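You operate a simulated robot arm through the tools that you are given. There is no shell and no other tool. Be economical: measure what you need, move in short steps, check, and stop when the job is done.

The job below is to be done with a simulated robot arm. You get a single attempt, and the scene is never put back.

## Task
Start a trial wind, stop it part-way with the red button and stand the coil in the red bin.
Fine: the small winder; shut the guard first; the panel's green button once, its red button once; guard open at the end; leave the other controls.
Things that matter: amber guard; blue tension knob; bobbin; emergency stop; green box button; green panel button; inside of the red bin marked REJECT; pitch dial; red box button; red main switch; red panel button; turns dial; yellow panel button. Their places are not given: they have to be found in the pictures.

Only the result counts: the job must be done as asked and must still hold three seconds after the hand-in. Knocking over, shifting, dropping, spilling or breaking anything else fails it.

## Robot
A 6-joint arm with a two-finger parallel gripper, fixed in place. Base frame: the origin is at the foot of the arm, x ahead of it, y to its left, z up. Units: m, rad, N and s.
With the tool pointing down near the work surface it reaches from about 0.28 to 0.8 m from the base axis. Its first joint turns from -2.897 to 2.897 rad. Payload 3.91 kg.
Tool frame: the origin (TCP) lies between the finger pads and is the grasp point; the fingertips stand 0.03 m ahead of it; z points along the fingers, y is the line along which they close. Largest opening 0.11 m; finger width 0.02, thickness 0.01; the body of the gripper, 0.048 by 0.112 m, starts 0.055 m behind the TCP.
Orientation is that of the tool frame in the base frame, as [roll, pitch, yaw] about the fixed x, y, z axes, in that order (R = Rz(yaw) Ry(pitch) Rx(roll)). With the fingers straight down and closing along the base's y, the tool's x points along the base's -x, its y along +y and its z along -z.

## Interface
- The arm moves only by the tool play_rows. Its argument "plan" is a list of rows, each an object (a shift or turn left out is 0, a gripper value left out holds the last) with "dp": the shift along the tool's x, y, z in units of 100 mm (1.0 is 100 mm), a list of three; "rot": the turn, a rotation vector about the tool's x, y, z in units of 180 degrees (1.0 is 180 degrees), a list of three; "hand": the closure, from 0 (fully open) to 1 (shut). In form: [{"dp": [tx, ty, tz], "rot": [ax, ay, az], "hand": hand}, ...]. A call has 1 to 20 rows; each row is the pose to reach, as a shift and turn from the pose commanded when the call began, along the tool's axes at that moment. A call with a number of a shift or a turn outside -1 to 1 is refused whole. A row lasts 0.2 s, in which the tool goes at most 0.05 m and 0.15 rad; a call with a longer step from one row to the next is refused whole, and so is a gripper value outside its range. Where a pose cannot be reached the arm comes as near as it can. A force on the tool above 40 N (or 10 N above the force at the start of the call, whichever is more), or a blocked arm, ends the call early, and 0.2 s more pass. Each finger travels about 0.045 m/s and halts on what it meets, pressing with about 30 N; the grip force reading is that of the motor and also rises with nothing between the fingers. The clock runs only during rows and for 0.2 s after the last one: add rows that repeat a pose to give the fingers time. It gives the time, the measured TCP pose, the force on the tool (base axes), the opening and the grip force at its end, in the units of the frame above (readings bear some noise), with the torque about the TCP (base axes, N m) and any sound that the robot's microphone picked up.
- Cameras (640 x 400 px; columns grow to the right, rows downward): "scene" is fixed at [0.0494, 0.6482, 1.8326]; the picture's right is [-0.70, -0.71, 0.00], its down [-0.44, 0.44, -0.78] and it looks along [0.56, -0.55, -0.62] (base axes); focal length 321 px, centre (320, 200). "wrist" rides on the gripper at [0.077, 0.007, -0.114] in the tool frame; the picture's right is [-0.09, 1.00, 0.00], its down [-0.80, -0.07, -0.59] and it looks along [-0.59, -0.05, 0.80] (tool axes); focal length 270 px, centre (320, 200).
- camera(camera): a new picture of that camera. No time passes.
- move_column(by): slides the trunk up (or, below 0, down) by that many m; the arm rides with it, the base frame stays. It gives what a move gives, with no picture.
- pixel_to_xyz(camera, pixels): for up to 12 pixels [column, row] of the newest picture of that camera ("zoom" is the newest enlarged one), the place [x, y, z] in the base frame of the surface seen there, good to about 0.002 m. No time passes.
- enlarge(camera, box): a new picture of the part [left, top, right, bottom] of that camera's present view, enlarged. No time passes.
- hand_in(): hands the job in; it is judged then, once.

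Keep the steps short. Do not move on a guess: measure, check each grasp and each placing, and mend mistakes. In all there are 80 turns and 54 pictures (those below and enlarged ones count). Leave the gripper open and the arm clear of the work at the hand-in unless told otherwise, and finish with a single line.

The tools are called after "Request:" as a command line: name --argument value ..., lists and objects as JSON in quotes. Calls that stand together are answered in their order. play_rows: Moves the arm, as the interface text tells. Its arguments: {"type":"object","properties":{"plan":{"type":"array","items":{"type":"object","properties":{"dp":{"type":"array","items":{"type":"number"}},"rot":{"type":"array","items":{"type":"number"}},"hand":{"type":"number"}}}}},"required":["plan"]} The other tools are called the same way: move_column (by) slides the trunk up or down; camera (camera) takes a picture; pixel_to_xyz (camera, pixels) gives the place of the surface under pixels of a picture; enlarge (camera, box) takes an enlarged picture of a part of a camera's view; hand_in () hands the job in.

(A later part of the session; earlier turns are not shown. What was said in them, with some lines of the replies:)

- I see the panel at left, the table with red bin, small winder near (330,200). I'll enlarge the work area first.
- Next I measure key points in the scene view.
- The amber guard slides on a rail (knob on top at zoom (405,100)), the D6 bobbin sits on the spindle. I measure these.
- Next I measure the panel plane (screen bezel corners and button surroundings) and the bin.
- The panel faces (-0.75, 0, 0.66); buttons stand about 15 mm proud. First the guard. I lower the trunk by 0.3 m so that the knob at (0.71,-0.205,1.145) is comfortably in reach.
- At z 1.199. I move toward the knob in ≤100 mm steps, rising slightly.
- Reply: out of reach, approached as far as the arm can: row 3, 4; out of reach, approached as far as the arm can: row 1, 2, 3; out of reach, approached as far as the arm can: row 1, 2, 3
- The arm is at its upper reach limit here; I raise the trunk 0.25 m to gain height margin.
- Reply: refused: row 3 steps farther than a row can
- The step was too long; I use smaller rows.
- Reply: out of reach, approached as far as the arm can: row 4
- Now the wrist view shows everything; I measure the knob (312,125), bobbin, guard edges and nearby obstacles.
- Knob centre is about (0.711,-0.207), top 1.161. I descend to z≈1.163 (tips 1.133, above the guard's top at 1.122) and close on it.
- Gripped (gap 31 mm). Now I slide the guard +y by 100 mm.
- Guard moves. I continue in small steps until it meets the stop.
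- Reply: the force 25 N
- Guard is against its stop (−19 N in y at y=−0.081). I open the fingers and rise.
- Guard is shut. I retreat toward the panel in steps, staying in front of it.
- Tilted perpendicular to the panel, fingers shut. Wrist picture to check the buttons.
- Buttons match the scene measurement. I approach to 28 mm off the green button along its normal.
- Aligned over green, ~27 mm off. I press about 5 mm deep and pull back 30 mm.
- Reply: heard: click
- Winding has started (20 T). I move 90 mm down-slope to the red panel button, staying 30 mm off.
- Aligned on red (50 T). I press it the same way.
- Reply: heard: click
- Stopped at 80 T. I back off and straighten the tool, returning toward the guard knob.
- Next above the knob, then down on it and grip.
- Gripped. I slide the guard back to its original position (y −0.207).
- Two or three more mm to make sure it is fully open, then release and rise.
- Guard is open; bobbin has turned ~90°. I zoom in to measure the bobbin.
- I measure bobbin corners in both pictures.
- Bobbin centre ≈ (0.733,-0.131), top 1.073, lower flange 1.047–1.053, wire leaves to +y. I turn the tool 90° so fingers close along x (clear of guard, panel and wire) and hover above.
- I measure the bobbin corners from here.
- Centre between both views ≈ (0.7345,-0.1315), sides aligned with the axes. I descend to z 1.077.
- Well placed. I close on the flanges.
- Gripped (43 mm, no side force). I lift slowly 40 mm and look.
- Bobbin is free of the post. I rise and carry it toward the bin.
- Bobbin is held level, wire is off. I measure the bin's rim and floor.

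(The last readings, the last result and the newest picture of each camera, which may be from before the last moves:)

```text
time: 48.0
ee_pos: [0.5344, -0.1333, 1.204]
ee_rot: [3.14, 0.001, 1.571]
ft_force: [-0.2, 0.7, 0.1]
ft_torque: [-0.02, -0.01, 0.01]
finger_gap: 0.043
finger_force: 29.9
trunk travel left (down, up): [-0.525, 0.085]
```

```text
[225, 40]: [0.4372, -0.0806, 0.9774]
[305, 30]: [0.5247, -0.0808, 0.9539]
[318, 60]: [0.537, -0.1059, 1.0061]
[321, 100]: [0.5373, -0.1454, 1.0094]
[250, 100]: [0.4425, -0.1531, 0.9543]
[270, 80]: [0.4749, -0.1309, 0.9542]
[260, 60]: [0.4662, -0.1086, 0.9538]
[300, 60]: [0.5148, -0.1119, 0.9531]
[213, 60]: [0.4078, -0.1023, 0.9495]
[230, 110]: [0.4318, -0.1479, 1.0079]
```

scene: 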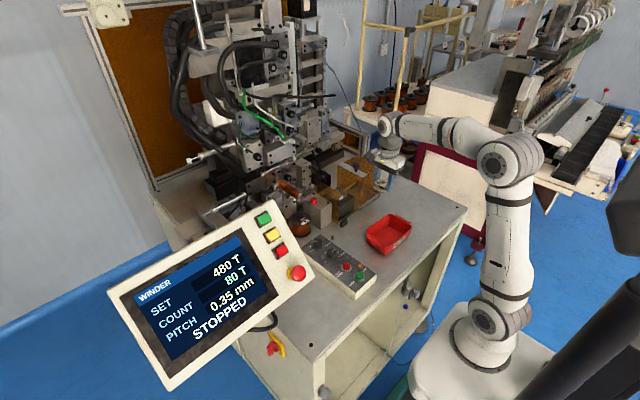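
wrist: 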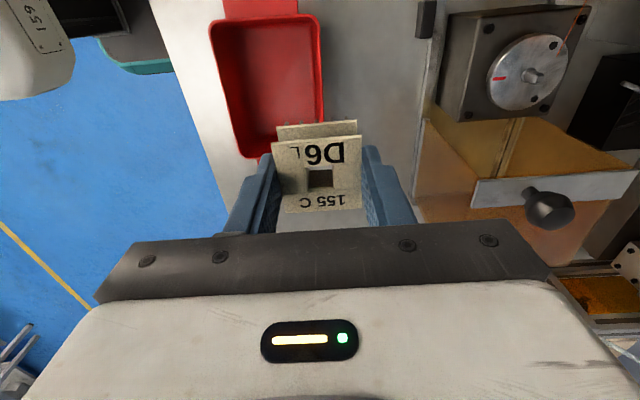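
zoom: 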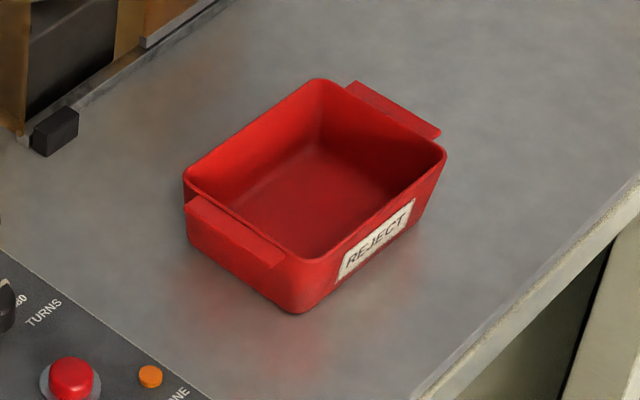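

Request:
pixel_to_xyz --camera "zoom" --pixels '[[187, 180], [306, 258], [442, 153], [320, 82], [315, 190], [250, 195], [300, 235], [380, 190], [330, 145], [250, 130], [375, 203]]'

```text
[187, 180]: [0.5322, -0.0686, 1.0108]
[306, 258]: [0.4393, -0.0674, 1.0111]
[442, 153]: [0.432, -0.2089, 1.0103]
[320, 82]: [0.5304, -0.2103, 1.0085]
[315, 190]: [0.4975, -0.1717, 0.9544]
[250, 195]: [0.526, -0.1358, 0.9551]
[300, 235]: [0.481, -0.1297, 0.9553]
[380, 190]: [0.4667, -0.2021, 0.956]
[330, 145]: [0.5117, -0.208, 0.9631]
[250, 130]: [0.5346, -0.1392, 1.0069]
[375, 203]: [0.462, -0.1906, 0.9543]
```

Bin interior: x 0.434–0.534, y −0.067…−0.210, floor 0.955; centre (0.484,−0.139). I move over it and turn back 90° so the fingers have room along y.

Request:
play_rows --plan '[{"dp": [0, -0.05, 0], "rot": [0, 0, -0.0455]}, {"dp": [0, -0.1, 0], "rot": [0, 0, -0.091]}, {"dp": [0, -0.15, 0], "rot": [0, 0, -0.1365]}, {"dp": [0, -0.2, 0], "rot": [0, 0, -0.182]}, {"dp": [0, -0.25, 0], "rot": [0, 0, -0.2275]}, {"dp": [-0.02, -0.3, 0], "rot": [0, 0, -0.273]}, {"dp": [-0.03, -0.35, 0], "rot": [0, 0, -0.3185]}, {"dp": [-0.04, -0.4, 0], "rot": [0, 0, -0.364]}, {"dp": [-0.05, -0.45, 0], "rot": [0, 0, -0.4095]}, {"dp": [-0.057, -0.504, 0], "rot": [0, 0, -0.455]}, {"dp": [-0.057, -0.504, 0], "rot": [0, 0, -0.5]}, {"dp": [-0.057, -0.504, 0], "rot": [0, 0, -0.5]}]'

Request:
play_rows --plan '[{"dp": [0, 0, 0.4]}, {"dp": [0, 0, 0.8]}, {"dp": [0, 0, 1.0]}, {"dp": [0, 0, 1.0]}]'

Request:
enlarge --camera "scene" --box '[340, 150, 450, 270]'

Request:
camera --camera "wrist"

```text
time: 50.6
ee_pos: [0.4851, -0.1368, 1.2029]
ee_rot: [-3.14, 0.003, -3.14]
ft_force: [0.3, 0.5, 0.2]
ft_torque: [-0.01, -0.02, 0.02]
finger_gap: 0.0428
finger_force: 30.6
trunk travel left (down, up): [-0.525, 0.085]
```

```text
time: 51.6
ee_pos: [0.4835, -0.139, 1.1022]
ee_rot: [-3.14, 0.001, 3.141]
ft_force: [-0.1, 0.6, -0.8]
ft_torque: [0.0, 0.05, -0.05]
finger_gap: 0.0429
finger_force: 29.8
trunk travel left (down, up): [-0.525, 0.085]
```

```text
3.33 times, centred on (395, 210) of scene
```

zoom: 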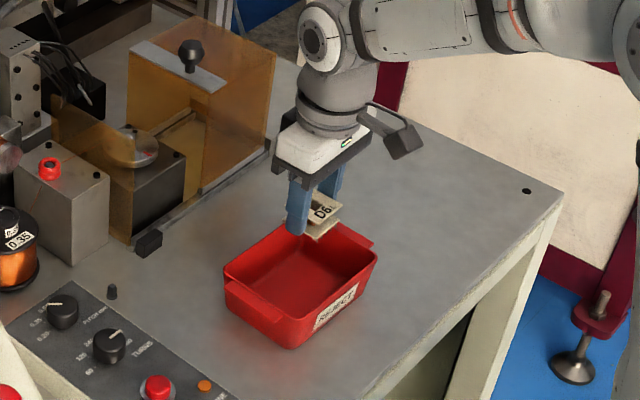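

```text
16 pictures are left
```

wrist: 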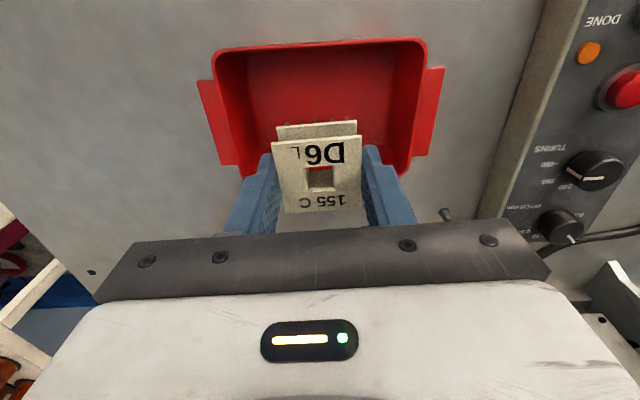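

Centred over the bin. I descend 95 mm, then creep to the floor.

Request:
play_rows --plan '[{"dp": [0, 0, 0.3]}, {"dp": [0, 0, 0.6]}, {"dp": [0, 0, 0.85]}, {"dp": [0, 0, 0.95]}, {"dp": [0, 0, 0.95]}]'

Request:
play_rows --plan '[{"dp": [0, 0, 0.04]}, {"dp": [0, 0, 0.08]}, {"dp": [0, 0, 0.11]}, {"dp": [0, 0, 0.13]}, {"dp": [0, 0, 0.14]}]'

Request:
enlarge --camera "scene" --box '[355, 190, 425, 270]'

```text
time: 52.8
ee_pos: [0.4831, -0.1376, 1.0083]
ee_rot: [3.141, -0.001, 3.141]
ft_force: [0.0, 0.4, -0.1]
ft_torque: [0.02, 0.02, 0.0]
finger_gap: 0.043
finger_force: 29.7
trunk travel left (down, up): [-0.525, 0.085]
```

```text
time: 54.0
ee_pos: [0.4846, -0.1379, 0.9938]
ee_rot: [-3.14, 0.002, 3.14]
ft_force: [-0.8, -0.2, 0.4]
ft_torque: [-0.01, 0.03, -0.04]
finger_gap: 0.0427
finger_force: 30.1
trunk travel left (down, up): [-0.525, 0.085]
```

```text
5.00 times, centred on (390, 230) of scene
```

zoom: 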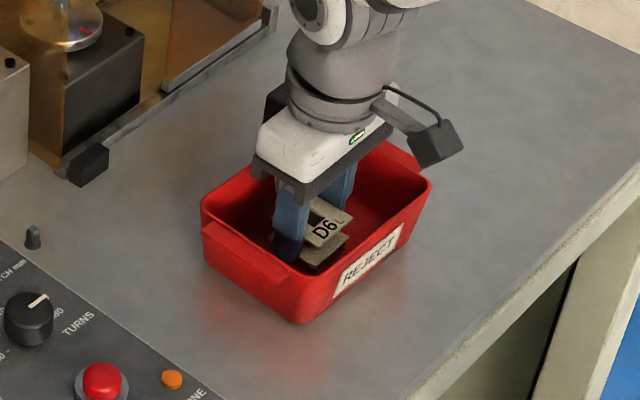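

No contact yet at 0.994. I creep down by 1 mm steps until a force shows.

Request:
play_rows --plan '[{"dp": [0, 0, 0.01]}, {"dp": [0, 0, 0.02]}, {"dp": [0, 0, 0.03]}, {"dp": [0, 0, 0.035]}]'

```text
time: 55.0
ee_pos: [0.4841, -0.1362, 0.9913]
ee_rot: [-3.141, 0.003, -3.141]
ft_force: [0.0, -0.2, 0.1]
ft_torque: [0.05, -0.01, -0.01]
finger_gap: 0.0433
finger_force: 30.3
trunk travel left (down, up): [-0.525, 0.085]
```

Request:
play_rows --plan '[{"dp": [0, 0, 0.01]}, {"dp": [0, 0, 0.02]}, {"dp": [0, 0, 0.025]}]'

```text
time: 55.8
ee_pos: [0.4829, -0.1376, 0.99]
ee_rot: [-3.139, 0.004, 3.141]
ft_force: [0.6, -2.3, 18.2]
ft_torque: [0.03, 0.05, 0.0]
finger_gap: 0.0429
finger_force: 30.9
trunk travel left (down, up): [-0.525, 0.085]
```

Contact (18 N): the bobbin is on the floor. I ease 1.5 mm, open partly (to ~70 mm), and lift clear.

Request:
play_rows --plan '[{"dp": [0, 0, -0.012]}, {"dp": [0, 0, -0.012], "hand": 0.36}, {"dp": [0, 0, -0.012]}, {"dp": [0, 0, -0.012]}, {"dp": [0, 0, -0.012]}, {"dp": [0, 0, -0.15]}, {"dp": [0, 0, -0.4]}, {"dp": [0, 0, -0.7]}, {"dp": [0, 0, -1.0]}]'

Request:
play_rows --plan '[{"dp": [0, 0, -0.4], "hand": 0}, {"dp": [0, 0, -0.8]}, {"dp": [0, 0, -1.0]}, {"dp": [0, 0, -1.0]}]'

Request:
camera --camera "wrist"

Request:
enlarge --camera "scene" --box '[355, 190, 425, 270]'

Request:
camera --camera "scene"

```text
time: 57.8
ee_pos: [0.4843, -0.1376, 1.0893]
ee_rot: [-3.139, 0.003, 3.141]
ft_force: [0.3, -0.3, -0.3]
ft_torque: [0.01, -0.01, -0.02]
finger_gap: 0.0702
finger_force: 0.1
trunk travel left (down, up): [-0.525, 0.085]
```

```text
time: 58.8
ee_pos: [0.4851, -0.1358, 1.1884]
ee_rot: [3.141, 0.001, 3.141]
ft_force: [0.6, 0.9, -0.2]
ft_torque: [-0.03, 0.04, 0.03]
finger_gap: 0.1102
finger_force: 0.1
trunk travel left (down, up): [-0.525, 0.085]
```

```text
14 pictures are left
```

wrist: 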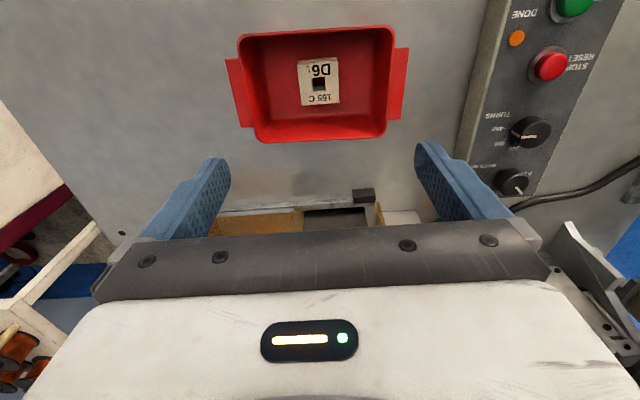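

```text
5.00 times, centred on (390, 230) of scene
```

zoom: 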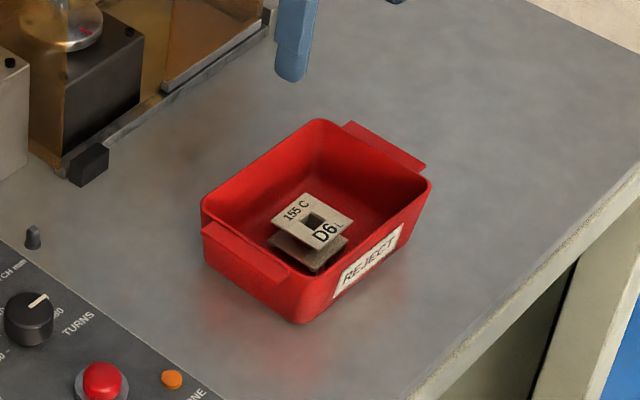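

```text
12 pictures are left
```

scene: 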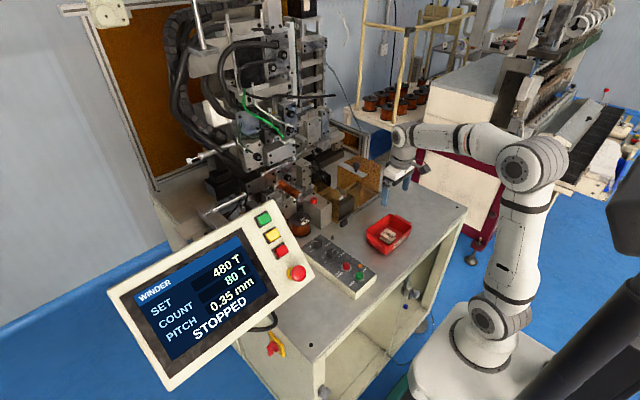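

The bobbin stands upright in the REJECT bin. The panel reads STOPPED at 80 T, the guard is open, the gripper is open and the arm is clear. I hand in.

Request:
hand_in

```text
The job is handed in.
```

The trial wind was stopped at 80 of 480 turns, the coil stands in the red REJECT bin, and the guard is open again.
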